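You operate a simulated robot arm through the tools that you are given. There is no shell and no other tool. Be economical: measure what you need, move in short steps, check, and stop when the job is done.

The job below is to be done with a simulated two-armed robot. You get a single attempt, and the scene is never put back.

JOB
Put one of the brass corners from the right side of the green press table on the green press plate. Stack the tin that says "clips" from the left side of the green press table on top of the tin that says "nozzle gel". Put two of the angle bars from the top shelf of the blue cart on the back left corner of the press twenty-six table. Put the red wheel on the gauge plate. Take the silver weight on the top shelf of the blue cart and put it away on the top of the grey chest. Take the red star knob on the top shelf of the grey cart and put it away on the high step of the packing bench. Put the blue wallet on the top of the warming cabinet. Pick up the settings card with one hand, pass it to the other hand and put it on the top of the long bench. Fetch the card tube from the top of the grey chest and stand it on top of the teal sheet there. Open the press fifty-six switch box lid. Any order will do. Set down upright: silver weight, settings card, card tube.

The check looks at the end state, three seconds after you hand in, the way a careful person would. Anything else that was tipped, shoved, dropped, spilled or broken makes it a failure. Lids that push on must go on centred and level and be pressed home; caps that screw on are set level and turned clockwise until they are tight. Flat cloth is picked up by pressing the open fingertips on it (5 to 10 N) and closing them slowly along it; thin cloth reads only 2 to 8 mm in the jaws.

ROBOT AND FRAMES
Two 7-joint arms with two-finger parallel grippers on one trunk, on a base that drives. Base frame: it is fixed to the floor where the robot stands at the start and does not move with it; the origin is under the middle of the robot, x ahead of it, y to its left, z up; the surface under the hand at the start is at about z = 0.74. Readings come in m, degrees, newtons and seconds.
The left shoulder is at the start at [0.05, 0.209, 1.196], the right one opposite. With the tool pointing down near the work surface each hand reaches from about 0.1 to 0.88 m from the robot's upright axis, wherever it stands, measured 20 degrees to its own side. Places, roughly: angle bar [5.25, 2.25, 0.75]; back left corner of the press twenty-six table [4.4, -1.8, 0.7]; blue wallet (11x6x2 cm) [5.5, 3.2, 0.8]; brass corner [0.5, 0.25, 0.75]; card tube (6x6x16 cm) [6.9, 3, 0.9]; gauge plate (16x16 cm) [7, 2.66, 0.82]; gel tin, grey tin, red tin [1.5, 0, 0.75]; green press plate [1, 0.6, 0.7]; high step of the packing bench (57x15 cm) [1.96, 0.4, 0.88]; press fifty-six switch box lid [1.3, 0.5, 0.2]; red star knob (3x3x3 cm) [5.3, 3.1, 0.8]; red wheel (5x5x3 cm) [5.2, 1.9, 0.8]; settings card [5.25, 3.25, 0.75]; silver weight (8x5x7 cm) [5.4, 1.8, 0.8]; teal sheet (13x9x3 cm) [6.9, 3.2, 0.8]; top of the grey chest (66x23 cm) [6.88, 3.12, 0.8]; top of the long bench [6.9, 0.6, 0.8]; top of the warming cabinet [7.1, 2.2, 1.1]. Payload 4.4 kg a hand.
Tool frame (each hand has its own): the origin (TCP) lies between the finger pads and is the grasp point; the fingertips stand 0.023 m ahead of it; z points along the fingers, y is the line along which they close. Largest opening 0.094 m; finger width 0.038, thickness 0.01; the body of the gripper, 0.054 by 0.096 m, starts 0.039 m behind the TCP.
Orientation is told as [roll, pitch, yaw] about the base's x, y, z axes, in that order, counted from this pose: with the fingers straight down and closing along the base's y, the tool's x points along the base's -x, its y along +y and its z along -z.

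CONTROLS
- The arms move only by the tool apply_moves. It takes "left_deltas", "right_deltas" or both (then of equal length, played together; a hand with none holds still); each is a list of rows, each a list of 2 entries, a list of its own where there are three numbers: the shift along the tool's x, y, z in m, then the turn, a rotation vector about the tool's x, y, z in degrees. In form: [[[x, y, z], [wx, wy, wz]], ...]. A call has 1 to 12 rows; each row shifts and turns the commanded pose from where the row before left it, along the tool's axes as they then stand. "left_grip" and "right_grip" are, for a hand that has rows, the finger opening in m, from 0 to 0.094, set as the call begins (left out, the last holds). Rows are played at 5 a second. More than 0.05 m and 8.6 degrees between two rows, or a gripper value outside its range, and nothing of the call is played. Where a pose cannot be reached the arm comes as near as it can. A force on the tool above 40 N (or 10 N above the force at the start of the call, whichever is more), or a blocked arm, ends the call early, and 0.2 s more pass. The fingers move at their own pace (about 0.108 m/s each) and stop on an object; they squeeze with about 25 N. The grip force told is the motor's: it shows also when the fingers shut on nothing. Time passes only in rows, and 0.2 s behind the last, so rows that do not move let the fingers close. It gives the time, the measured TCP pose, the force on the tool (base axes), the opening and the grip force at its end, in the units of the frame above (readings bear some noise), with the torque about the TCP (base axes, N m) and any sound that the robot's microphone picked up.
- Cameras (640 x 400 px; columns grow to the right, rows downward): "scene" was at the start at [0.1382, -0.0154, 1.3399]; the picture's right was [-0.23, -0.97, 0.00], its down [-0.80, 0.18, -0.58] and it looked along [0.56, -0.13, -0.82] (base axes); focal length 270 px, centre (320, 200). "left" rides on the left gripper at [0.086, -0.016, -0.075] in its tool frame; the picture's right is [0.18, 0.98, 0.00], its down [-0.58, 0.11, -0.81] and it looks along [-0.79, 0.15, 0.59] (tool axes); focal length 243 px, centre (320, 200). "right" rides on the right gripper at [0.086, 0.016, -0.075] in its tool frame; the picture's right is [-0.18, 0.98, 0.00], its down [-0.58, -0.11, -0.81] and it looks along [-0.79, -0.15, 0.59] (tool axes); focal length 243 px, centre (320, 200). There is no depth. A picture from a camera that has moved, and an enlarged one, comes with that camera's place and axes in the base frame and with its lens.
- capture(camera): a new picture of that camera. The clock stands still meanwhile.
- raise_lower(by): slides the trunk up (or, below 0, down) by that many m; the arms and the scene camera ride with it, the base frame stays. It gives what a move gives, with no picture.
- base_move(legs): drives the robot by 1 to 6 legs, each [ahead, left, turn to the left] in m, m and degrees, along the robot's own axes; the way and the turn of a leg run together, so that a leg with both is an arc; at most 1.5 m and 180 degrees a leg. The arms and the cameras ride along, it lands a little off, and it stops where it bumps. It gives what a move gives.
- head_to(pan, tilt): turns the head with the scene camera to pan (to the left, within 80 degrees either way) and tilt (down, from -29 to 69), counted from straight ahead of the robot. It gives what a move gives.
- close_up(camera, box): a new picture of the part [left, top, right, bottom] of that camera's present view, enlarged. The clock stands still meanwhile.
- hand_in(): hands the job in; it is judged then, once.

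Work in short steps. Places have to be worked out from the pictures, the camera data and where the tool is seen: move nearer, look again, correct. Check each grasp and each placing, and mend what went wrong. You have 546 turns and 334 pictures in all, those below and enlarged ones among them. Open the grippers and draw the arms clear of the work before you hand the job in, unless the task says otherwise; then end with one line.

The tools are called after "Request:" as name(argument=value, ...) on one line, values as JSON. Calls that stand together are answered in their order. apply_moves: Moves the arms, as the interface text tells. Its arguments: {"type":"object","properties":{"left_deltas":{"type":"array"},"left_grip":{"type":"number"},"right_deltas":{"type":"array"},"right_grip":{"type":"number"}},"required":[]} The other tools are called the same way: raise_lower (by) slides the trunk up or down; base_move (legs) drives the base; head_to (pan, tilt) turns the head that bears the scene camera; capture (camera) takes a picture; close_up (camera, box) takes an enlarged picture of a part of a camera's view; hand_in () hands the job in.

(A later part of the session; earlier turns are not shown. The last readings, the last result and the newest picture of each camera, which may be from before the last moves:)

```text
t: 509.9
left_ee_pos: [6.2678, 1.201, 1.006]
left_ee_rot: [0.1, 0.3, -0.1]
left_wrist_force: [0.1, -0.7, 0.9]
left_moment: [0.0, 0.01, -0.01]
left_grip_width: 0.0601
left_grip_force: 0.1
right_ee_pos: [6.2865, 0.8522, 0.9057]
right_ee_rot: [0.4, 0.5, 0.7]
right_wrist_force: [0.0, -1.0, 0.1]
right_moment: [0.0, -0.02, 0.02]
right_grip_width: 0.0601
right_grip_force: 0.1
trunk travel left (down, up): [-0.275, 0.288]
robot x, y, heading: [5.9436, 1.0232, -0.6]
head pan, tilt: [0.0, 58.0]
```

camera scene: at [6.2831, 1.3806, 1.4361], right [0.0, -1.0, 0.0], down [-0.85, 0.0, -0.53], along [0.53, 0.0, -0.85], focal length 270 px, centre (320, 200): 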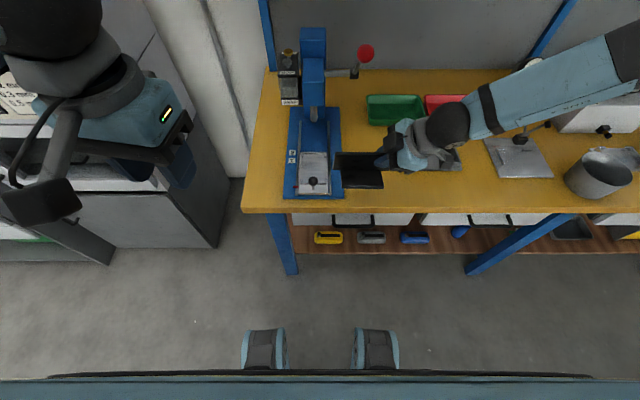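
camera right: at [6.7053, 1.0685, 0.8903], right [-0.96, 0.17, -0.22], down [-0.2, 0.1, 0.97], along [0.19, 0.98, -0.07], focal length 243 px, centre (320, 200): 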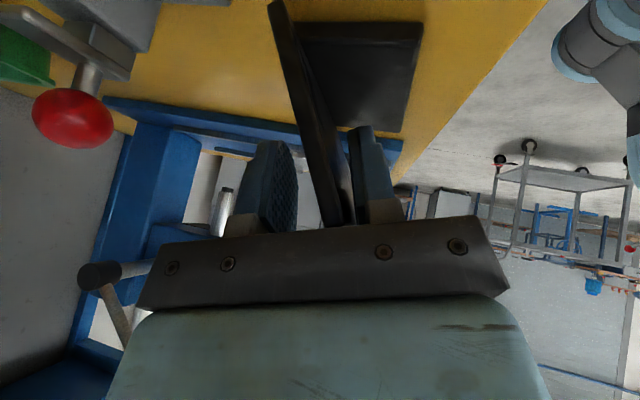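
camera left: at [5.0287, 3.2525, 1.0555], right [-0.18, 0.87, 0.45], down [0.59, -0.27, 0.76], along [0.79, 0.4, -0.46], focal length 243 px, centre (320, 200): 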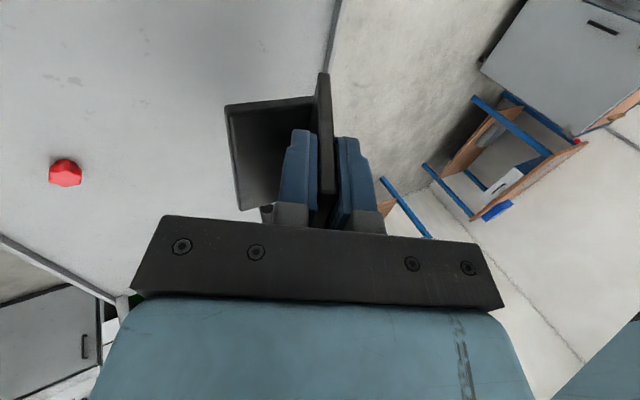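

Request:
apply_moves(right_deltas=[[[0, 0, -0.045], [0, 0, 0]], [[0, 0, -0.045], [0, 0, 0]], [[0, 0, 0], [0, 0, 0]]])

Request:
base_move(legs=[[-1.5, -0.1, 0], [0, 1.2, 0.6], [0.22, 0, 0]])

Request:
head_to(pan=0, tilt=50)

Request:
capture(camera="scene")

```text
t: 510.7
left_ee_pos: [6.267, 1.2003, 1.0071]
left_ee_rot: [0.1, 0.3, -0.1]
left_wrist_force: [0.0, 0.7, 0.3]
left_moment: [0.01, 0.0, -0.01]
left_grip_width: 0.06
left_grip_force: 0.2
right_ee_pos: [6.2876, 0.8533, 0.9955]
right_ee_rot: [0.4, 0.6, 0.7]
right_wrist_force: [0.4, 0.2, 0.7]
right_moment: [-0.01, 0.02, -0.03]
right_grip_width: 0.0603
right_grip_force: 0.0
trunk travel left (down, up): [-0.275, 0.288]
robot x, y, heading: [5.9455, 1.0222, -0.2]
head pan, tilt: [0.0, 58.0]
```

```text
refused: leg 1 is longer than a leg can be; nothing moved
```

```text
t: 511.4
left_ee_pos: [6.2687, 1.1991, 1.0061]
left_ee_rot: [0.1, 0.3, 0.1]
left_wrist_force: [-0.8, 0.4, 0.3]
left_moment: [-0.01, 0.01, 0.01]
left_grip_width: 0.0599
left_grip_force: 0.1
right_ee_pos: [6.2869, 0.8529, 0.9967]
right_ee_rot: [0.4, 0.5, 0.7]
right_wrist_force: [0.6, -0.3, 0.2]
right_moment: [0.02, -0.01, 0.01]
right_grip_width: 0.0598
right_grip_force: 0.1
trunk travel left (down, up): [-0.275, 0.288]
robot x, y, heading: [5.9432, 1.0229, -0.3]
head pan, tilt: [0.0, 50.0]
```

```text
166 pictures are left
camera scene: at [6.0884, 1.0245, 1.3462], right [0.0, -1.0, 0.0], down [-0.77, 0.0, -0.64], along [0.64, 0.0, -0.77], focal length 270 px, centre (320, 200)
```

scene: 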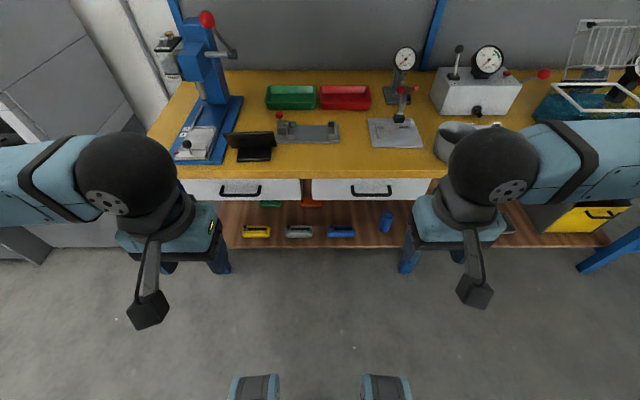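

Request:
base_move(legs=[[-1.45, -0.1, 0], [0, 1.2, 0.4], [0.2, 0, 0]])

Request:
capture(camera="scene")

```text
t: 530.2
left_ee_pos: [5.0291, 2.3041, 1.0062]
left_ee_rot: [0.1, 0.1, -0.2]
left_wrist_force: [-1.4, 0.5, 0.1]
left_moment: [0.03, -0.04, 0.02]
left_grip_width: 0.06
left_grip_force: 0.1
right_ee_pos: [5.0478, 1.9577, 0.9957]
right_ee_rot: [0.4, 0.5, 0.5]
right_wrist_force: [0.0, -0.3, 0.4]
right_moment: [-0.01, -0.01, -0.02]
right_grip_width: 0.06
right_grip_force: 0.0
trunk travel left (down, up): [-0.275, 0.288]
robot x, y, heading: [4.7099, 2.1275, -0.5]
head pan, tilt: [0.0, 50.0]
stopped in leg 3: the robot was blocked; the commanded pose is now the measured one
```

```text
165 pictures are left
camera scene: at [4.8482, 2.1303, 1.3463], right [-0.01, -1.0, 0.0], down [-0.77, 0.01, -0.64], along [0.64, -0.01, -0.77], focal length 270 px, centre (320, 200)
```

scene: 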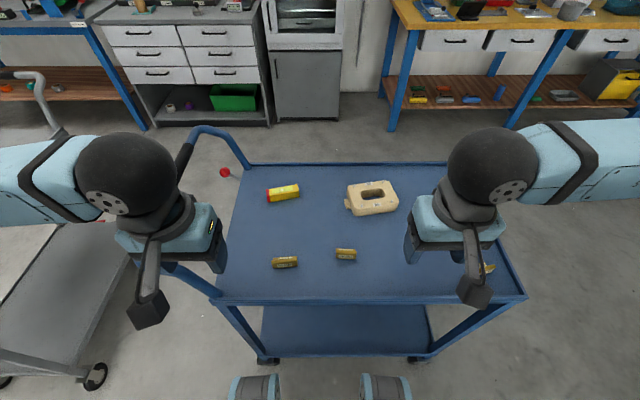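

Request:
close_up(camera="scene", box=[255, 235, 375, 285])

Request:
capture(camera="left")

Request:
capture(camera="right")

```text
5.33 times, centred on (315, 260) of scene
camera zoom: at [4.8482, 2.1303, 1.3463], right [-0.01, -1.0, 0.0], down [-0.77, 0.01, -0.64], along [0.64, -0.01, -0.77], focal length 1441 px, centre (347, -120)
```

zoom: 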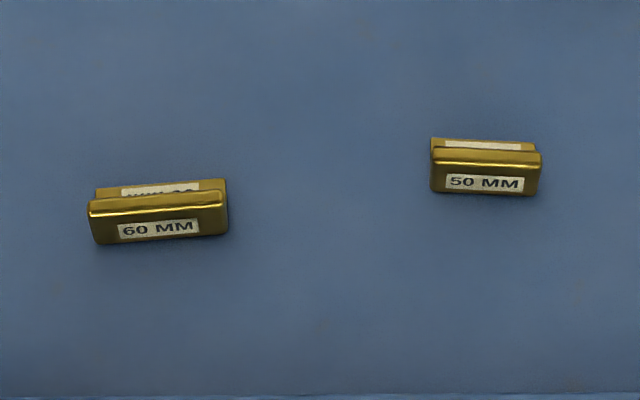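

```text
163 pictures are left
camera left: at [4.9426, 2.2887, 1.0817], right [-0.18, 0.98, 0.0], down [0.58, 0.11, 0.8], along [0.79, 0.15, -0.59], focal length 243 px, centre (320, 200)
```

left: 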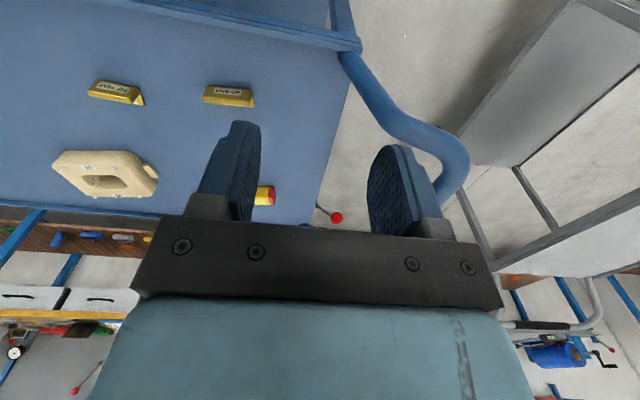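

```text
162 pictures are left
camera right: at [4.9611, 1.9713, 1.0709], right [0.18, 0.98, 0.01], down [0.59, -0.11, 0.8], along [0.79, -0.14, -0.6], focal length 243 px, centre (320, 200)
```

right: 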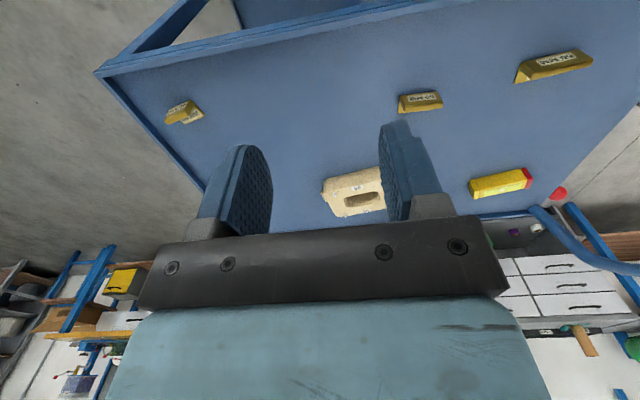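

Bars are short angle pieces (60 and 50 mm) lying along y; I'll grip them by their ends. Left hand over the 60 mm bar first.

Request:
apply_moves(left_deltas=[[[-0.03, -0.03, 0], [0, 0, 0]], [[-0.03, -0.03, 0], [0, 0, 0]], [[-0.038, -0.03, 0], [0, 0, 0]], [[0, -0.01, 0.04], [0, 0, 0]], [[0, 0, 0.045], [0, 0, 0]], [[0, 0, 0.045], [0, 0, 0]], [[0, 0, 0], [0, 0, 0]]], left_grip=0.09)

Request:
capture(camera="left")

```text
t: 531.8
left_ee_pos: [5.1255, 2.204, 0.8762]
left_ee_rot: [0.1, 0.3, -0.3]
left_wrist_force: [-0.1, -0.3, 0.0]
left_moment: [0.02, 0.0, -0.03]
left_grip_width: 0.0898
left_grip_force: 0.0
right_ee_pos: [5.0476, 1.9571, 0.9962]
right_ee_rot: [0.4, 0.5, 0.5]
right_wrist_force: [-0.4, 0.1, 0.7]
right_moment: [-0.01, 0.01, -0.02]
right_grip_width: 0.0598
right_grip_force: 0.0
trunk travel left (down, up): [-0.275, 0.288]
robot x, y, heading: [4.7021, 2.1341, -0.4]
head pan, tilt: [0.0, 50.0]
```

```text
161 pictures are left
camera left: at [5.0397, 2.1878, 0.9505], right [-0.18, 0.98, 0.0], down [0.59, 0.11, 0.8], along [0.79, 0.15, -0.6], focal length 243 px, centre (320, 200)
```

left: 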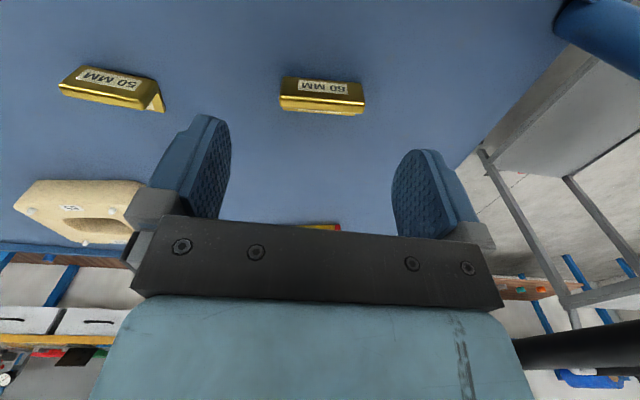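

Centred. Lower to z≈0.807 and close on the ends.

Request:
apply_moves(left_deltas=[[[-0.004, 0, 0.03], [0, 0, 0]], [[0, 0, 0.03], [0, 0, 0]], [[0, 0, 0.008], [0, 0, 0]], [[0, 0, 0], [0, 0, 0]]])

Request:
apply_moves(left_deltas=[[[0, 0, 0], [0, 0, 0]], [[0, 0, 0], [0, 0, 0]], [[0, 0, 0], [0, 0, 0]]], left_grip=0.03)

Request:
capture(camera="left")

```text
t: 533.0
left_ee_pos: [5.1766, 2.2111, 0.87]
left_ee_rot: [-0.4, -8.3, 1.4]
left_wrist_force: [-0.2, 0.8, 1.0]
left_moment: [0.02, -0.02, -0.04]
left_grip_width: 0.0898
left_grip_force: 0.0
right_ee_pos: [5.0396, 1.9547, 0.9979]
right_ee_rot: [0.7, -0.2, 0.6]
right_wrist_force: [0.2, -0.7, -0.3]
right_moment: [0.0, -0.01, 0.01]
right_grip_width: 0.0599
right_grip_force: 0.2
trunk travel left (down, up): [-0.275, 0.288]
robot x, y, heading: [4.7026, 2.1277, -0.6]
head pan, tilt: [0.0, 50.0]
stopped in row 4 (left hand): the arm was blocked; the commanded pose is now the measured one
```

```text
t: 533.8
left_ee_pos: [5.1759, 2.2101, 0.8708]
left_ee_rot: [-0.3, -8.1, 1.4]
left_wrist_force: [-0.1, 0.7, -0.9]
left_moment: [-0.02, -0.02, -0.04]
left_grip_width: 0.03
left_grip_force: 0.1
right_ee_pos: [5.0395, 1.9554, 0.9998]
right_ee_rot: [0.7, -0.2, 0.5]
right_wrist_force: [0.7, 0.1, -0.1]
right_moment: [0.01, 0.0, 0.0]
right_grip_width: 0.0599
right_grip_force: 0.1
trunk travel left (down, up): [-0.275, 0.288]
robot x, y, heading: [4.7034, 2.1266, -0.5]
head pan, tilt: [0.0, 50.0]
```

```text
160 pictures are left
camera left: at [5.0801, 2.192, 0.9325], right [-0.2, 0.98, -0.03], down [0.46, 0.12, 0.88], along [0.86, 0.17, -0.48], focal length 243 px, centre (320, 200)
```

left: 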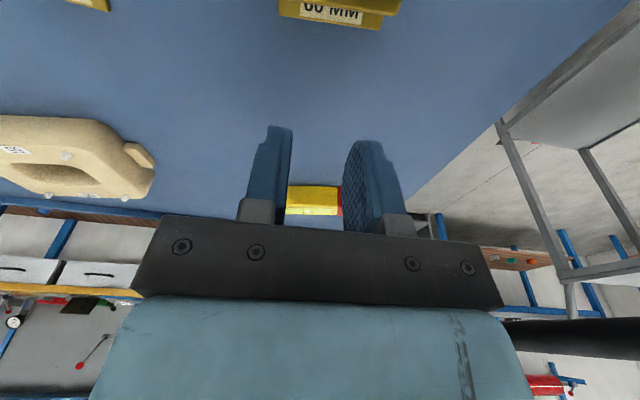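

The left forearm ran onto the cart's handle. I lift the left hand clear, restore it, and will use it from further right on the 40 mm bar instead.

Request:
apply_moves(left_deltas=[[[0, 0, -0.04], [0, 0, 0]], [[0, 0, -0.04], [0, 0, 0]], [[0, 0, -0.04], [0, 0, 0]], [[0.03, 0, -0.02], [0, 8, 0]], [[0.04, 0, 0], [0, 0, 0]], [[0.04, 0, 0], [0, 0, 1.5]], [[0, 0, 0], [0, 0, 0]]])

Request:
capture(camera="scene")

```text
t: 535.4
left_ee_pos: [5.0524, 2.2089, 0.9945]
left_ee_rot: [-0.5, 1.4, -0.4]
left_wrist_force: [-0.5, 0.3, -0.7]
left_moment: [-0.01, -0.03, 0.02]
left_grip_width: 0.0301
left_grip_force: 0.1
right_ee_pos: [5.0481, 1.9573, 0.996]
right_ee_rot: [0.4, 0.5, 0.5]
right_wrist_force: [-0.4, -0.8, 0.2]
right_moment: [0.02, 0.0, 0.01]
right_grip_width: 0.06
right_grip_force: 0.1
trunk travel left (down, up): [-0.275, 0.288]
robot x, y, heading: [4.7033, 2.1287, -0.4]
head pan, tilt: [0.0, 50.0]
```

```text
159 pictures are left
camera scene: at [4.8493, 2.1303, 1.3462], right [-0.01, -1.0, 0.0], down [-0.77, 0.01, -0.64], along [0.64, -0.01, -0.77], focal length 270 px, centre (320, 200)
```

scene: 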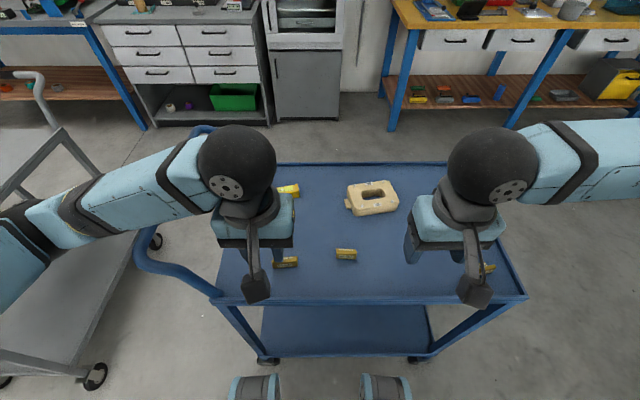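

Cart undisturbed. Slide right 0.5 m for the 40 mm bar.

Request:
base_move(legs=[[-0.03, 0, 0], [0, -0.48, 0.4], [0.02, 0, 0]])

Request:
close_up(camera="scene", box=[200, 180, 440, 330])

Request:
capture(camera="left")

```text
t: 540.9
left_ee_pos: [5.0409, 1.7331, 0.9945]
left_ee_rot: [-0.6, 1.5, 0.2]
left_wrist_force: [-0.8, -0.2, -0.3]
left_moment: [0.01, 0.03, -0.01]
left_grip_width: 0.0298
left_grip_force: 0.0
right_ee_pos: [5.0367, 1.4807, 0.9955]
right_ee_rot: [0.4, 0.7, 1.1]
right_wrist_force: [0.5, 0.3, 0.0]
right_moment: [0.0, -0.01, 0.01]
right_grip_width: 0.0599
right_grip_force: 0.0
trunk travel left (down, up): [-0.275, 0.288]
robot x, y, heading: [4.692, 1.6496, -0.1]
head pan, tilt: [0.0, 50.0]
```

```text
2.67 times, centred on (320, 255) of scene
camera zoom: at [4.8377, 1.6513, 1.3462], right [0.0, -1.0, 0.0], down [-0.77, 0.0, -0.64], along [0.64, 0.0, -0.77], focal length 720 px, centre (320, 53)
```

zoom: 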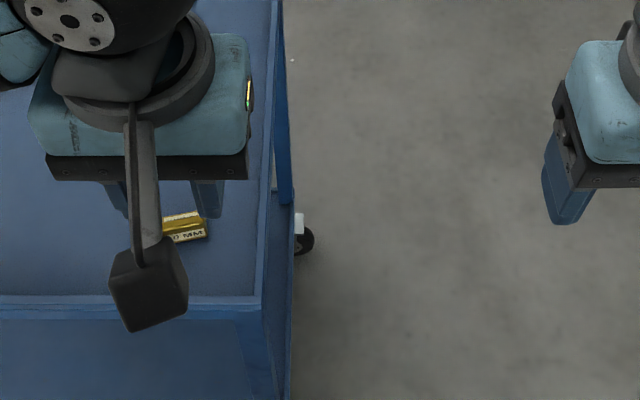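

```text
157 pictures are left
camera left: at [4.9559, 1.717, 1.0723], right [-0.19, 0.98, 0.0], down [0.6, 0.12, 0.79], along [0.78, 0.15, -0.61], focal length 243 px, centre (320, 200)
```

left: 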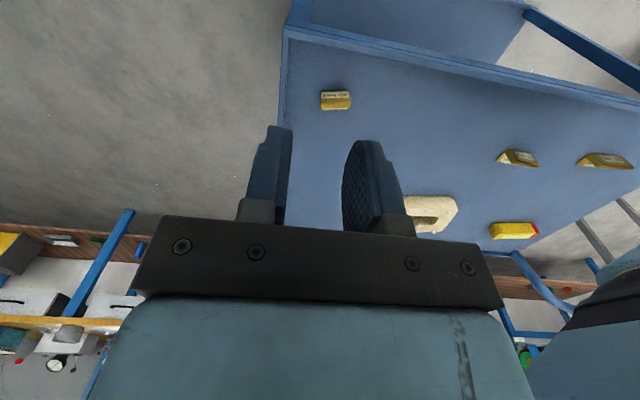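

40 mm bar at ≈(5.109,1.766). Move over it and lower.

Request:
apply_moves(left_deltas=[[[-0.034, 0.0165, 0], [0, -1.4, 0]], [[-0.034, 0.0165, 0.03], [0, 0, 0]], [[0, 0, 0.045], [0, 0, 0]], [[0, 0, 0.045], [0, 0, 0]], [[0, 0, 0], [0, 0, 0]]], left_grip=0.075)

Request:
capture(camera="left")

```text
t: 542.1
left_ee_pos: [5.1087, 1.7641, 0.8735]
left_ee_rot: [-0.5, 0.0, 0.2]
left_wrist_force: [0.1, 0.2, 0.3]
left_moment: [0.04, 0.03, 0.0]
left_grip_width: 0.0752
left_grip_force: 0.1
right_ee_pos: [5.0383, 1.4807, 0.9956]
right_ee_rot: [0.4, 0.4, 1.2]
right_wrist_force: [0.5, -0.3, 0.0]
right_moment: [-0.02, 0.0, 0.01]
right_grip_width: 0.0601
right_grip_force: 0.1
trunk travel left (down, up): [-0.275, 0.288]
robot x, y, heading: [4.6914, 1.6512, 0.1]
head pan, tilt: [0.0, 50.0]
```

```text
156 pictures are left
camera left: at [5.0213, 1.749, 0.9484], right [-0.19, 0.98, -0.01], down [0.58, 0.12, 0.81], along [0.79, 0.15, -0.59], focal length 243 px, centre (320, 200)
```

left: 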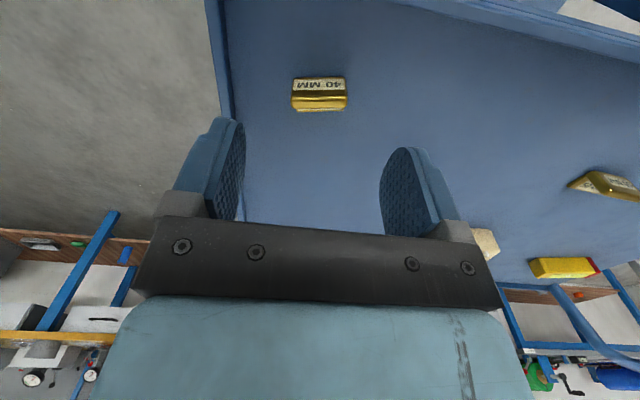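

Request:
apply_moves(left_deltas=[[[-0.004, 0, 0.03], [0, 0, 0]], [[0, 0, 0.028], [0, 0, 0]], [[0, 0, 0.007], [0, 0, 0]], [[0, 0, 0], [0, 0, 0]]])

Request:
apply_moves(left_deltas=[[[0, 0, 0], [0, 0, 0]], [[0, 0, 0], [0, 0, 0]], [[0, 0, 0], [0, 0, 0]]], left_grip=0.02)

Request:
capture(camera="left")

```text
t: 543.1
left_ee_pos: [5.1135, 1.7644, 0.8098]
left_ee_rot: [-0.5, -0.1, 0.2]
left_wrist_force: [-0.3, -0.3, -0.5]
left_moment: [0.05, 0.03, -0.02]
left_grip_width: 0.0752
left_grip_force: 0.1
right_ee_pos: [5.0378, 1.4805, 0.9971]
right_ee_rot: [0.4, 0.4, 1.1]
right_wrist_force: [0.2, -1.0, -0.4]
right_moment: [-0.01, 0.0, 0.01]
right_grip_width: 0.0599
right_grip_force: 0.1
trunk travel left (down, up): [-0.275, 0.288]
robot x, y, heading: [4.6945, 1.649, 0.0]
head pan, tilt: [0.0, 50.0]
```

```text
t: 543.9
left_ee_pos: [5.1117, 1.764, 0.8084]
left_ee_rot: [-0.5, 0.1, 0.1]
left_wrist_force: [-0.1, 0.9, 0.5]
left_moment: [0.05, -0.02, -0.02]
left_grip_width: 0.0354
left_grip_force: 25.3
right_ee_pos: [5.037, 1.4797, 0.9958]
right_ee_rot: [0.3, 0.5, 0.9]
right_wrist_force: [0.0, 0.2, -0.1]
right_moment: [0.0, 0.01, -0.02]
right_grip_width: 0.06
right_grip_force: 0.1
trunk travel left (down, up): [-0.275, 0.288]
robot x, y, heading: [4.6907, 1.6494, 0.3]
head pan, tilt: [0.0, 50.0]
```

```text
155 pictures are left
camera left: at [5.0259, 1.7488, 0.8842], right [-0.19, 0.98, -0.01], down [0.58, 0.12, 0.81], along [0.79, 0.15, -0.59], focal length 243 px, centre (320, 200)
```

left: 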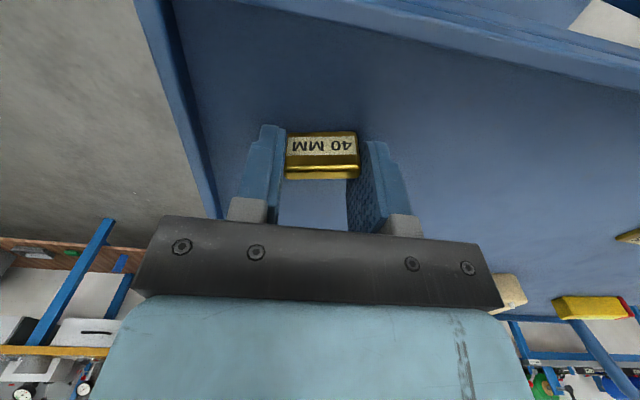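

Gripped. Lift and verify, then return to y≈2.1 for the 50 mm bar with the right hand.

Request:
apply_moves(left_deltas=[[[0, 0, -0.01], [0, 0, 0]], [[0, 0, -0.045], [0, 0, 0]], [[0, 0, -0.045], [0, 0, 0]], [[0, 0, -0.045], [0, 0, 0]], [[0.045, 0.02, -0.02], [0, 0, 0]], [[0, 0, 0], [0, 0, 0]]])

Request:
capture(camera="left")

Request:
base_move(legs=[[-0.03, 0, 0], [0, 0.42, 0], [0.02, 0, 0]])

Request:
capture(camera="right")

```text
refused: row 5 steps farther than a row can; nothing moved
```

```text
154 pictures are left
camera left: at [5.0259, 1.7488, 0.8842], right [-0.19, 0.98, -0.01], down [0.58, 0.12, 0.81], along [0.79, 0.15, -0.59], focal length 243 px, centre (320, 200)
```

left: 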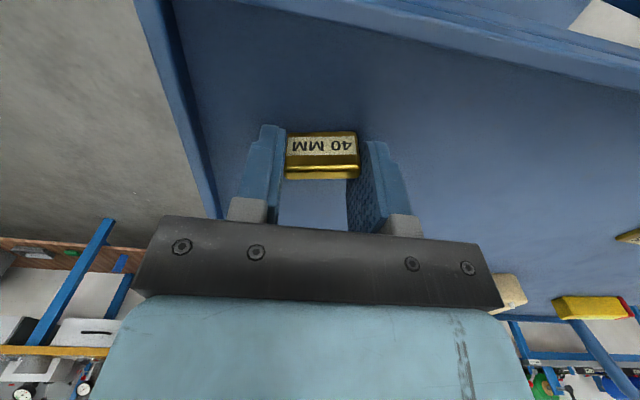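

```text
t: 549.0
left_ee_pos: [5.0831, 2.1845, 0.8085]
left_ee_rot: [-0.4, 0.1, -0.1]
left_wrist_force: [-1.2, 0.1, 0.4]
left_moment: [0.1, 0.0, 0.0]
left_grip_width: 0.0353
left_grip_force: 25.1
right_ee_pos: [5.0111, 1.8992, 0.9968]
right_ee_rot: [0.5, 0.4, 1.1]
right_wrist_force: [0.5, 0.4, 0.2]
right_moment: [-0.01, -0.01, 0.02]
right_grip_width: 0.0603
right_grip_force: 0.1
trunk travel left (down, up): [-0.275, 0.288]
robot x, y, heading: [4.666, 2.07, 0.3]
head pan, tilt: [0.0, 50.0]
stopped in leg 3: the robot was blocked; the commanded pose is now the measured one
```

```text
153 pictures are left
camera right: at [4.9246, 1.9126, 1.0712], right [0.17, 0.99, 0.01], down [0.59, -0.1, 0.8], along [0.79, -0.13, -0.6], focal length 243 px, centre (320, 200)
```

right: 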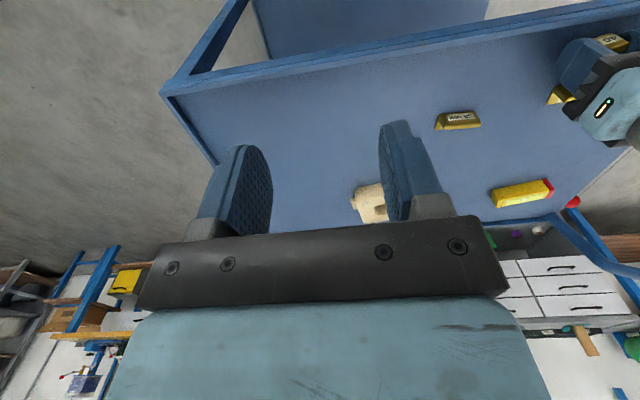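

I mistakenly drove with the left hand still low; I check the state before anything else.

Request:
capture(camera="scene")

Request:
capture(camera="left")

```text
152 pictures are left
camera scene: at [4.81, 2.0702, 1.3466], right [0.0, -1.0, 0.0], down [-0.76, 0.0, -0.64], along [0.64, 0.0, -0.76], focal length 270 px, centre (320, 200)
```

scene: 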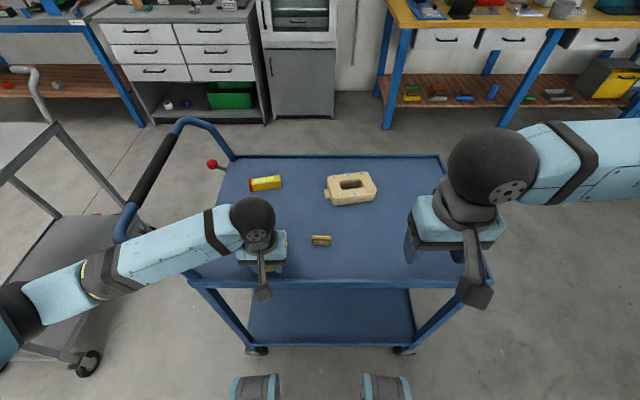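

```text
151 pictures are left
camera left: at [4.9969, 2.1685, 0.8842], right [-0.18, 0.98, -0.01], down [0.58, 0.11, 0.8], along [0.79, 0.14, -0.59], focal length 243 px, centre (320, 200)
```

left: 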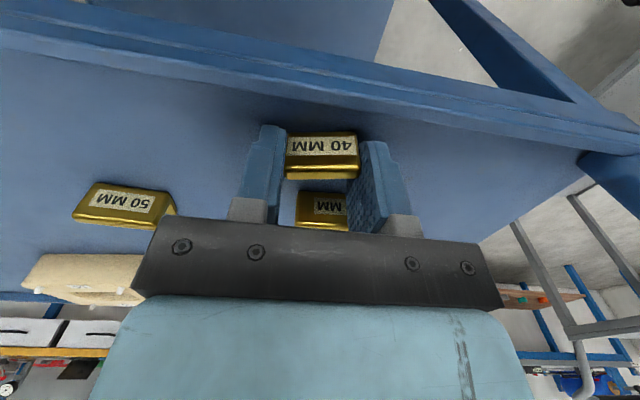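

Nothing displaced. Lift the left hand straight up and back.

Request:
apply_moves(left_deltas=[[[0, 0, -0.01], [0, 0, 0]], [[0, 0, -0.045], [0, 0, 0]], [[0, 0, -0.045], [0, 0, 0]], [[0, 0, -0.045], [0, 0, 0]], [[0.03, 0, -0.03], [0, 0, 0]], [[0.03, 0, 0], [0, 0, 0]], [[0, 0, 0], [0, 0, 0]]])

Request:
capture(camera="left")

```text
t: 550.5
left_ee_pos: [5.0267, 2.1853, 0.9829]
left_ee_rot: [-0.4, 0.2, -0.1]
left_wrist_force: [-0.2, 0.1, -0.5]
left_moment: [-0.01, -0.02, 0.03]
left_grip_width: 0.0353
left_grip_force: 24.9
right_ee_pos: [5.0137, 1.9005, 0.9968]
right_ee_rot: [0.4, 0.6, 1.1]
right_wrist_force: [0.3, -0.5, 0.0]
right_moment: [0.07, 0.0, -0.01]
right_grip_width: 0.06
right_grip_force: 0.1
trunk travel left (down, up): [-0.275, 0.288]
robot x, y, heading: [4.6671, 2.0703, -0.0]
head pan, tilt: [0.0, 50.0]
```

```text
150 pictures are left
camera left: at [4.9395, 2.1706, 1.059], right [-0.18, 0.98, -0.01], down [0.58, 0.11, 0.8], along [0.79, 0.14, -0.6], focal length 243 px, centre (320, 200)
```

left: 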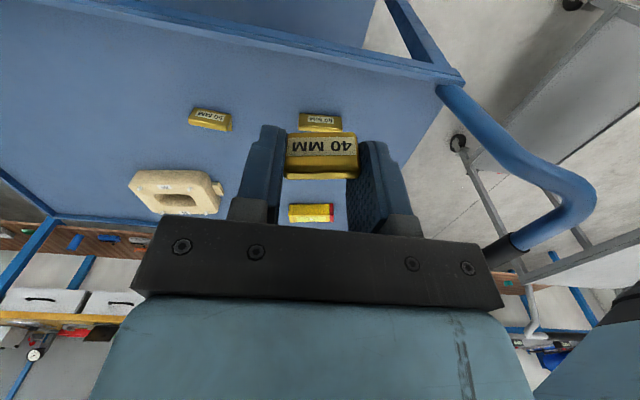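

The 40 mm bar is held. Now the right hand goes to the 50 mm bar at ≈(5.148,2.067).

Request:
apply_moves(right_deltas=[[[-0.025, 0.033, 0], [0, 0, 0]], [[-0.025, 0.033, 0], [0, 0, 0]], [[-0.025, 0.033, 0], [0, 0, 0]], [[-0.025, 0.033, 0], [0, 0, 0]], [[-0.03, 0.033, 0], [0, 0, 0]], [[0, 0, 0.045], [0, 0, 0]], [[0, 0, 0.045], [0, 0, 0]], [[0, 0, 0.03], [0, 0, 0]], [[0, 0, 0], [0, 0, 0]]], left_deltas=[[[0, 0.03, -0.02], [0, 0, 0]], [[0.02, 0.03, -0.02], [0, 0, 0]], [[0.02, 0.02, 0], [0, 0, 0]], [[0, 0, 0], [0, 0, 0]], [[0, 0, 0], [0, 0, 0]], [[0, 0, 0], [0, 0, 0]], [[0, 0, 0], [0, 0, 0]], [[0, 0, 0], [0, 0, 0]], [[0, 0, 0], [0, 0, 0]]], right_grip=0.085)

Request:
capture(camera="right")

```text
t: 552.5
left_ee_pos: [4.9957, 2.2623, 1.0236]
left_ee_rot: [-0.4, 0.3, -0.1]
left_wrist_force: [-0.7, -0.1, -0.8]
left_moment: [0.01, 0.0, 0.0]
left_grip_width: 0.0352
left_grip_force: 25.1
left hand out of reach, approached as far as the arm can: row 3
right_ee_pos: [5.1391, 2.0694, 0.8759]
right_ee_rot: [0.4, 0.4, 1.0]
right_wrist_force: [-0.3, -0.4, -0.4]
right_moment: [0.02, -0.02, 0.0]
right_grip_width: 0.0849
right_grip_force: 0.1
trunk travel left (down, up): [-0.275, 0.288]
robot x, y, heading: [4.6652, 2.07, 0.3]
head pan, tilt: [0.0, 50.0]
```

```text
149 pictures are left
camera right: at [5.0536, 2.0823, 0.9502], right [0.17, 0.99, 0.01], down [0.59, -0.1, 0.8], along [0.79, -0.13, -0.6], focal length 243 px, centre (320, 200)
```

right: 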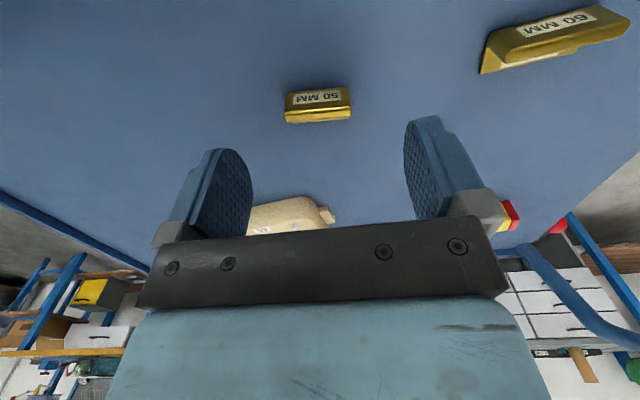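

Request:
apply_moves(right_deltas=[[[-0.011, -0.001, 0.03], [0, 0, 0]], [[0, 0, 0.03], [0, 0, 0]], [[0, 0, 0.008], [0, 0, 0]], [[0, 0, 0], [0, 0, 0]]])

Request:
apply_moves(right_deltas=[[[0, 0, 0], [0, 0, 0]], [[0, 0, 0], [0, 0, 0]], [[0, 0, 0], [0, 0, 0]]], right_grip=0.02)

Request:
apply_moves(right_deltas=[[[0, 0, -0.01], [0, 0, 0]], [[0, 0, -0.045], [0, 0, 0]], [[0, 0, -0.045], [0, 0, 0]], [[0, 0, -0.045], [0, 0, 0]], [[0.035, -0.03, -0.015], [0, 0, 0]], [[0.035, -0.03, -0.015], [0, 0, 0]], [[0.035, -0.03, 0], [0, 0, 0]], [[0, -0.04, 0], [0, 0, 0]]])

Request:
capture(camera="right")

```text
t: 553.5
left_ee_pos: [4.995, 2.2618, 1.0224]
left_ee_rot: [-0.4, 0.3, 0.0]
left_wrist_force: [0.4, 0.0, -0.6]
left_moment: [0.02, 0.0, 0.04]
left_grip_width: 0.0351
left_grip_force: 24.8
right_ee_pos: [5.1487, 2.0681, 0.8074]
right_ee_rot: [0.4, 0.6, 1.0]
right_wrist_force: [0.0, -0.7, -0.5]
right_moment: [-0.02, -0.06, 0.0]
right_grip_width: 0.0848
right_grip_force: 0.1
trunk travel left (down, up): [-0.275, 0.288]
robot x, y, heading: [4.6634, 2.0708, 0.0]
head pan, tilt: [0.0, 50.0]
```

```text
t: 554.4
left_ee_pos: [4.9955, 2.2637, 1.0228]
left_ee_rot: [-0.4, 0.3, -0.1]
left_wrist_force: [0.4, 0.2, -0.7]
left_moment: [0.01, 0.03, -0.01]
left_grip_width: 0.0352
left_grip_force: 25.3
right_ee_pos: [5.1493, 2.0685, 0.8071]
right_ee_rot: [0.3, 0.6, 1.0]
right_wrist_force: [-0.3, -0.5, 0.7]
right_moment: [-0.05, 0.0, 0.0]
right_grip_width: 0.045
right_grip_force: 25.0
trunk travel left (down, up): [-0.275, 0.288]
robot x, y, heading: [4.6667, 2.0677, 0.2]
head pan, tilt: [0.0, 50.0]
```

```text
t: 556.1
left_ee_pos: [4.9958, 2.2618, 1.0232]
left_ee_rot: [-0.3, 0.3, -0.1]
left_wrist_force: [-0.3, 0.1, -1.5]
left_moment: [-0.01, -0.03, 0.0]
left_grip_width: 0.0352
left_grip_force: 24.8
right_ee_pos: [5.0485, 1.936, 0.983]
right_ee_rot: [0.5, 0.6, 1.0]
right_wrist_force: [-0.1, -0.6, -1.1]
right_moment: [0.01, 0.0, 0.0]
right_grip_width: 0.0451
right_grip_force: 24.9
trunk travel left (down, up): [-0.275, 0.288]
robot x, y, heading: [4.6648, 2.069, -0.0]
head pan, tilt: [0.0, 50.0]
```

```text
148 pictures are left
camera right: at [4.962, 1.9474, 1.0582], right [0.17, 0.99, 0.01], down [0.59, -0.11, 0.8], along [0.79, -0.13, -0.6], focal length 243 px, centre (320, 200)
```

right: 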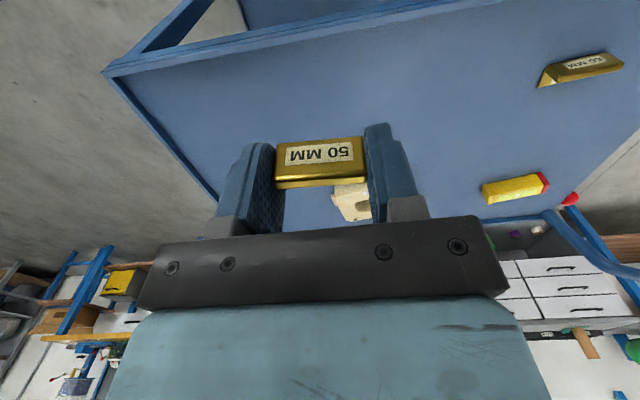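

Both bars are held. I drive toward the press twenty-six table in the south.

Request:
base_move(legs=[[-0.2, 0, 0], [0, -1.2, 0], [0, -1.2, 0], [0, 0, -90]])

Request:
head_to(pan=0, tilt=20)

Request:
capture(camera="scene")

```text
t: 582.2
left_ee_pos: [4.6853, -0.6463, 1.0226]
left_ee_rot: [-0.4, 0.2, -89.2]
left_wrist_force: [0.1, 0.5, -0.5]
left_moment: [0.01, 0.0, -0.02]
left_grip_width: 0.0351
left_grip_force: 25.4
right_ee_pos: [4.3601, -0.7033, 0.9827]
right_ee_rot: [0.4, 0.6, -88.1]
right_wrist_force: [-0.7, -0.1, -0.9]
right_moment: [-0.02, 0.03, -0.04]
right_grip_width: 0.0446
right_grip_force: 24.7
trunk travel left (down, up): [-0.275, 0.288]
robot x, y, heading: [4.4878, -0.3211, -89.1]
head pan, tilt: [0.0, 50.0]
```

```text
t: 583.2
left_ee_pos: [4.6857, -0.6464, 1.0225]
left_ee_rot: [-0.4, 0.3, -89.2]
left_wrist_force: [0.1, -0.2, -1.2]
left_moment: [0.0, 0.01, 0.0]
left_grip_width: 0.0352
left_grip_force: 24.6
right_ee_pos: [4.3599, -0.7032, 0.9836]
right_ee_rot: [0.4, 0.5, -88.2]
right_wrist_force: [-0.3, 0.1, -1.6]
right_moment: [0.01, 0.01, -0.01]
right_grip_width: 0.0449
right_grip_force: 25.3
trunk travel left (down, up): [-0.275, 0.288]
robot x, y, heading: [4.4889, -0.3242, -89.4]
head pan, tilt: [0.0, 20.0]
```

```text
147 pictures are left
camera scene: at [4.4913, -0.4813, 1.3917], right [-1.0, -0.02, 0.0], down [-0.01, 0.34, -0.94], along [0.01, -0.94, -0.34], focal length 270 px, centre (320, 200)
```

scene: 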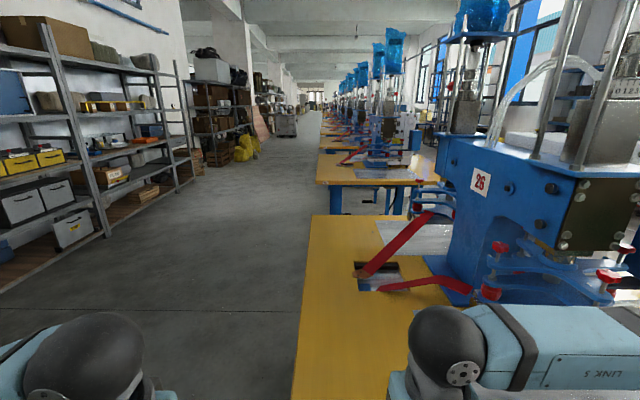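

Press 26's table is ahead-right; its far-left corner is ≈(4.55,−1.98). I look down to see the near edge.

Request:
head_to(pan=-15, tilt=45)

Request:
capture(camera="scene")

```text
t: 584.1
left_ee_pos: [4.6865, -0.6468, 1.0216]
left_ee_rot: [-0.3, 0.4, -89.2]
left_wrist_force: [-0.9, 0.2, -0.6]
left_moment: [0.0, -0.02, -0.01]
left_grip_width: 0.0349
left_grip_force: 24.7
right_ee_pos: [4.3602, -0.7034, 0.9845]
right_ee_rot: [0.4, 0.6, -88.1]
right_wrist_force: [0.2, -0.1, -1.2]
right_moment: [-0.01, -0.03, 0.01]
right_grip_width: 0.0449
right_grip_force: 25.2
trunk travel left (down, up): [-0.275, 0.288]
robot x, y, heading: [4.4913, -0.3222, -88.8]
head pan, tilt: [-15.0, 45.0]
```

```text
146 pictures are left
camera scene: at [4.4701, -0.4671, 1.3532], right [-0.97, 0.24, 0.0], down [0.17, 0.69, -0.71], along [-0.17, -0.69, -0.71], focal length 270 px, centre (320, 200)
```

scene: 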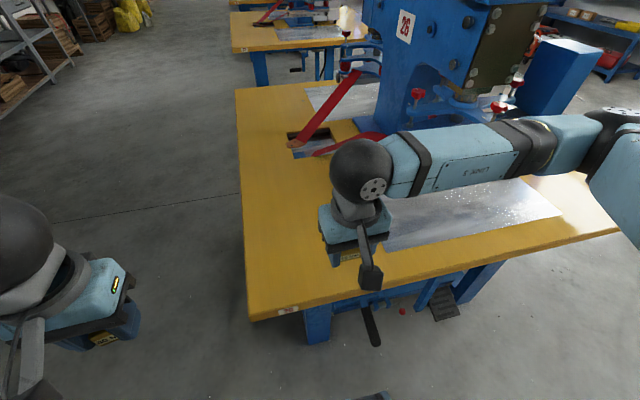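

Table spans x≤4.56, y −0.73…−2.0; its back-left corner is (4.56,−2.0). I go round to its left side and face it.

Request:
base_move(legs=[[0, 0.65, 0], [1.45, 0, 0], [0, 0, -91]])

Request:
head_to(pan=0, tilt=45)

Request:
capture(camera="scene")

```text
t: 600.9
left_ee_pos: [4.8357, -1.9468, 1.0232]
left_ee_rot: [-0.4, 0.3, 180.0]
left_wrist_force: [0.5, 0.7, -0.3]
left_moment: [0.0, 0.02, 0.02]
left_grip_width: 0.035
left_grip_force: 25.2
right_ee_pos: [4.7826, -1.6192, 0.9834]
right_ee_rot: [0.4, 0.6, -178.8]
right_wrist_force: [-0.2, -0.2, -1.2]
right_moment: [0.01, -0.01, 0.0]
right_grip_width: 0.0448
right_grip_force: 24.9
trunk travel left (down, up): [-0.275, 0.288]
robot x, y, heading: [5.1661, -1.7551, -180.0]
head pan, tilt: [-15.0, 45.0]
```

```text
t: 601.6
left_ee_pos: [4.8355, -1.9471, 1.0239]
left_ee_rot: [-0.5, 0.4, 180.0]
left_wrist_force: [0.7, 0.3, -1.3]
left_moment: [-0.02, 0.02, 0.0]
left_grip_width: 0.0349
left_grip_force: 24.9
right_ee_pos: [4.7826, -1.6205, 0.9836]
right_ee_rot: [0.4, 0.6, -178.9]
right_wrist_force: [-0.4, -0.5, -1.8]
right_moment: [-0.02, -0.03, -0.01]
right_grip_width: 0.0447
right_grip_force: 25.2
trunk travel left (down, up): [-0.275, 0.288]
robot x, y, heading: [5.1622, -1.7504, -180.0]
head pan, tilt: [0.0, 45.0]
```

```text
145 pictures are left
camera scene: at [5.0151, -1.7524, 1.3531], right [0.0, 1.0, 0.0], down [0.71, 0.0, -0.71], along [-0.71, 0.0, -0.71], focal length 270 px, centre (320, 200)
```

scene: 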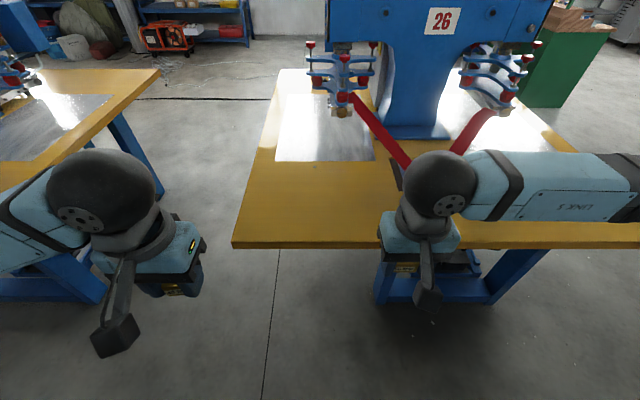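

The corner is clear. I go 15 cm closer and set the left bar (40 mm) at ≈(4.44,−1.90).

Request:
base_move(legs=[[0.14, 0, 0]])

Request:
apply_moves(left_deltas=[[[-0.045, -0.005, 0], [0, 0, 0]], [[-0.045, -0.005, 0], [0, 0, 0]], [[-0.045, -0.01, 0], [0, 0, 0]], [[-0.045, -0.01, 0], [0, 0, 0]], [[-0.045, -0.01, 0], [0, 0, 0]], [[-0.025, -0.01, 0.03], [0, 0, 0]], [[0, 0, 0.045], [0, 0, 0]], [[0, 0, 0.045], [0, 0, 0]], [[0, 0, 0.045], [0, 0, 0]], [[0, 0, 0.045], [0, 0, 0]], [[0, 0, 0.02], [0, 0, 0]], [[0, 0, 0], [0, 0, 0]]])

Request:
capture(camera="left")

Request:
capture(camera="scene")

```text
t: 603.0
left_ee_pos: [4.6941, -1.9463, 1.0217]
left_ee_rot: [-0.4, 0.3, 180.0]
left_wrist_force: [-0.3, 0.4, -0.8]
left_moment: [0.01, -0.05, 0.0]
left_grip_width: 0.035
left_grip_force: 25.3
right_ee_pos: [4.6423, -1.62, 0.9829]
right_ee_rot: [0.4, 0.5, -178.9]
right_wrist_force: [0.0, 0.4, -1.5]
right_moment: [0.0, -0.03, 0.04]
right_grip_width: 0.0444
right_grip_force: 25.0
trunk travel left (down, up): [-0.275, 0.288]
robot x, y, heading: [5.0254, -1.7504, -179.7]
head pan, tilt: [0.0, 45.0]
```

```text
t: 605.6
left_ee_pos: [4.4465, -1.8937, 0.7912]
left_ee_rot: [-0.4, 0.4, -180.0]
left_wrist_force: [-0.3, 0.0, -1.4]
left_moment: [0.03, 0.04, 0.02]
left_grip_width: 0.0352
left_grip_force: 24.8
right_ee_pos: [4.6425, -1.6193, 0.9832]
right_ee_rot: [0.3, 0.7, -178.9]
right_wrist_force: [0.6, -0.2, -0.9]
right_moment: [0.0, 0.0, 0.01]
right_grip_width: 0.0447
right_grip_force: 24.5
trunk travel left (down, up): [-0.275, 0.288]
robot x, y, heading: [5.0237, -1.7557, -179.9]
head pan, tilt: [0.0, 45.0]
```

```text
144 pictures are left
camera left: at [4.5329, -1.8782, 0.8665], right [0.18, -0.98, -0.01], down [-0.59, -0.11, 0.8], along [-0.79, -0.14, -0.6], focal length 243 px, centre (320, 200)
```

left: 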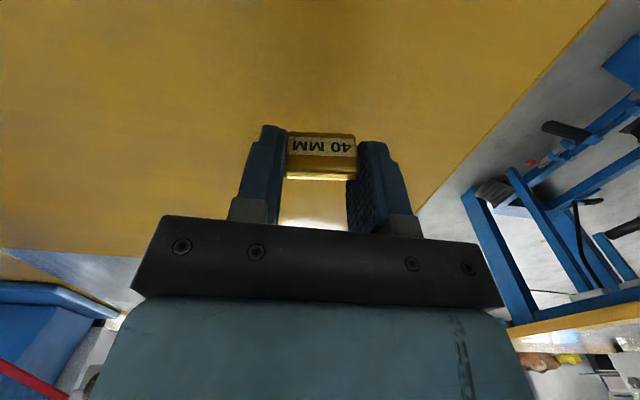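

```text
143 pictures are left
camera scene: at [4.8746, -1.7527, 1.3531], right [0.0, 1.0, 0.0], down [0.71, 0.0, -0.71], along [-0.71, 0.0, -0.71], focal length 270 px, centre (320, 200)
```

scene: 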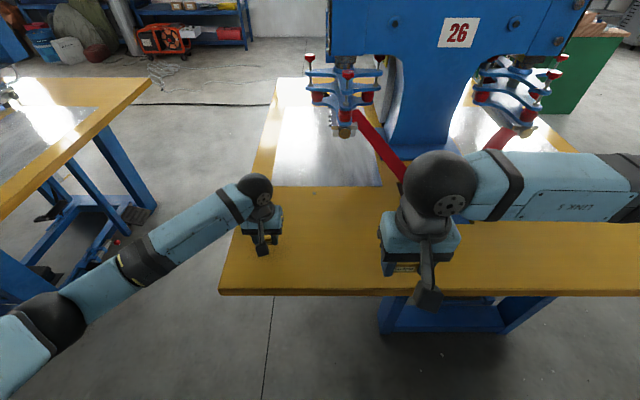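

Request:
apply_moves(left_deltas=[[[0, 0, 0.012], [0, 0, 0]], [[0, 0, 0.006], [0, 0, 0]], [[0, 0, 0.003], [0, 0, 0]], [[0, 0, 0.002], [0, 0, 0]], [[0, 0, 0], [0, 0, 0]]])

```text
t: 606.8
left_ee_pos: [4.4464, -1.8948, 0.7702]
left_ee_rot: [-0.3, 0.2, -180.0]
left_wrist_force: [-0.9, -0.2, 7.9]
left_moment: [-0.21, 0.12, 0.0]
left_grip_width: 0.035
left_grip_force: 25.1
right_ee_pos: [4.6427, -1.6194, 0.9833]
right_ee_rot: [0.4, 0.5, -179.0]
right_wrist_force: [0.0, -0.4, -1.3]
right_moment: [0.04, -0.01, 0.03]
right_grip_width: 0.0445
right_grip_force: 24.6
trunk travel left (down, up): [-0.275, 0.288]
robot x, y, heading: [5.0256, -1.7485, -179.8]
head pan, tilt: [0.0, 45.0]
```

Contact. Release, lift, and bring the left hand back; then carry the right bar over.

Request:
apply_moves(left_deltas=[[[0, 0, 0], [0, 0, 0]], [[0, 0, 0], [0, 0, 0]], [[0, 0, -0.045], [0, 0, 0]], [[0, 0, -0.045], [0, 0, 0]], [[0, 0, -0.045], [0, 0, 0]], [[0, 0, -0.045], [0, 0, 0]], [[0.045, 0.01, -0.01], [0, 0, 0]], [[0.045, 0.02, 0], [0, 0, 0]], [[0.045, 0.02, 0], [0, 0, 0]], [[0.045, 0.01, 0], [0, 0, 0]], [[0.045, 0, 0], [0, 0, 0]]], left_grip=0.07)

Request:
apply_moves(right_deltas=[[[0, 0.045, 0], [0, 0, 0]], [[-0.02, 0.045, 0], [0, 0, 0]], [[-0.03, 0.035, 0], [0, 0, 0]], [[-0.03, 0.03, 0], [0, 0, 0]], [[-0.04, 0.015, 0], [0, 0, 0]], [[-0.04, 0.01, 0], [0, 0, 0]], [[-0.04, 0, 0], [0, 0, 0]], [[0, 0, 0.045], [0, 0, 0]], [[0, 0, 0.045], [0, 0, 0]], [[0, 0, 0.045], [0, 0, 0]], [[0, 0, 0.045], [0, 0, 0]], [[0, 0, 0], [0, 0, 0]]])

Request:
capture(camera="right")

Request:
capture(camera="scene")

```text
t: 609.2
left_ee_pos: [4.6736, -1.9569, 0.9588]
left_ee_rot: [-0.4, 0.3, 180.1]
left_wrist_force: [-0.1, -0.4, 0.6]
left_moment: [-0.01, -0.01, -0.03]
left_grip_width: 0.0697
left_grip_force: 0.1
right_ee_pos: [4.6419, -1.6194, 0.9846]
right_ee_rot: [0.4, 0.6, -178.9]
right_wrist_force: [-0.3, 0.5, -1.1]
right_moment: [-0.03, 0.01, 0.0]
right_grip_width: 0.0445
right_grip_force: 25.1
trunk travel left (down, up): [-0.275, 0.288]
robot x, y, heading: [5.024, -1.7504, -180.0]
head pan, tilt: [0.0, 45.0]
```

```text
t: 611.8
left_ee_pos: [4.672, -1.9554, 0.9591]
left_ee_rot: [-0.4, 0.3, 179.9]
left_wrist_force: [-0.3, 0.2, 0.4]
left_moment: [0.02, 0.04, 0.02]
left_grip_width: 0.0702
left_grip_force: 0.0
right_ee_pos: [4.4472, -1.8059, 0.8012]
right_ee_rot: [0.4, 0.5, -179.0]
right_wrist_force: [0.0, -0.2, -0.9]
right_moment: [0.03, -0.01, -0.01]
right_grip_width: 0.0449
right_grip_force: 24.4
trunk travel left (down, up): [-0.275, 0.288]
robot x, y, heading: [5.0238, -1.7555, -180.1]
head pan, tilt: [0.0, 45.0]
```

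```text
142 pictures are left
camera right: at [4.5339, -1.8212, 0.8762], right [-0.17, -0.99, 0.01], down [-0.59, 0.1, 0.8], along [-0.79, 0.13, -0.6], focal length 243 px, centre (320, 200)
```

right: 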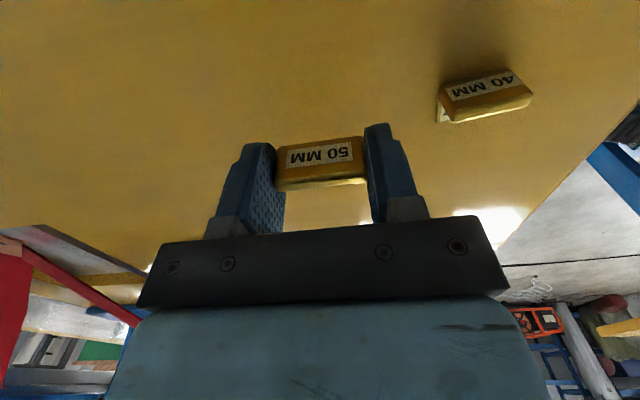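

```text
141 pictures are left
camera scene: at [4.875, -1.7527, 1.3532], right [0.0, 1.0, 0.0], down [0.71, 0.0, -0.71], along [-0.71, 0.0, -0.71], focal length 270 px, centre (320, 200)
```

scene: 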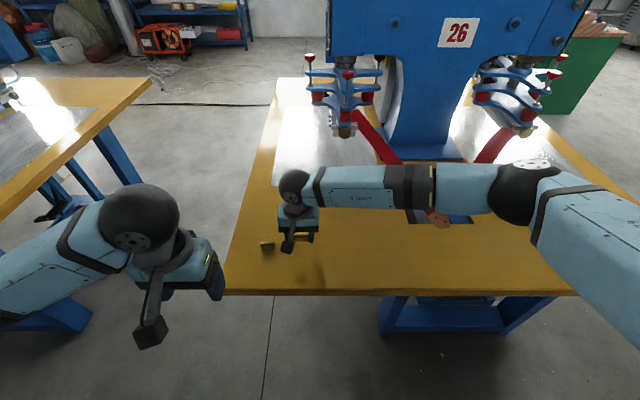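

Request:
apply_moves(right_deltas=[[[0, 0, 0.015], [0, 0, 0]], [[0, 0, 0.01], [0, 0, 0]], [[0, 0, 0.004], [0, 0, 0]], [[0, 0, 0.003], [0, 0, 0]], [[0, 0, 0], [0, 0, 0]]])

```text
t: 613.0
left_ee_pos: [4.6723, -1.9557, 0.959]
left_ee_rot: [-0.4, 0.2, 180.0]
left_wrist_force: [0.4, 0.3, 0.4]
left_moment: [0.02, 0.0, 0.01]
left_grip_width: 0.07
left_grip_force: 0.1
right_ee_pos: [4.4475, -1.8055, 0.7708]
right_ee_rot: [0.4, 0.6, -178.9]
right_wrist_force: [-0.1, -0.4, -2.0]
right_moment: [0.0, 0.03, 0.01]
right_grip_width: 0.0448
right_grip_force: 25.0
trunk travel left (down, up): [-0.275, 0.288]
robot x, y, heading: [5.021, -1.757, -179.8]
head pan, tilt: [0.0, 45.0]
```

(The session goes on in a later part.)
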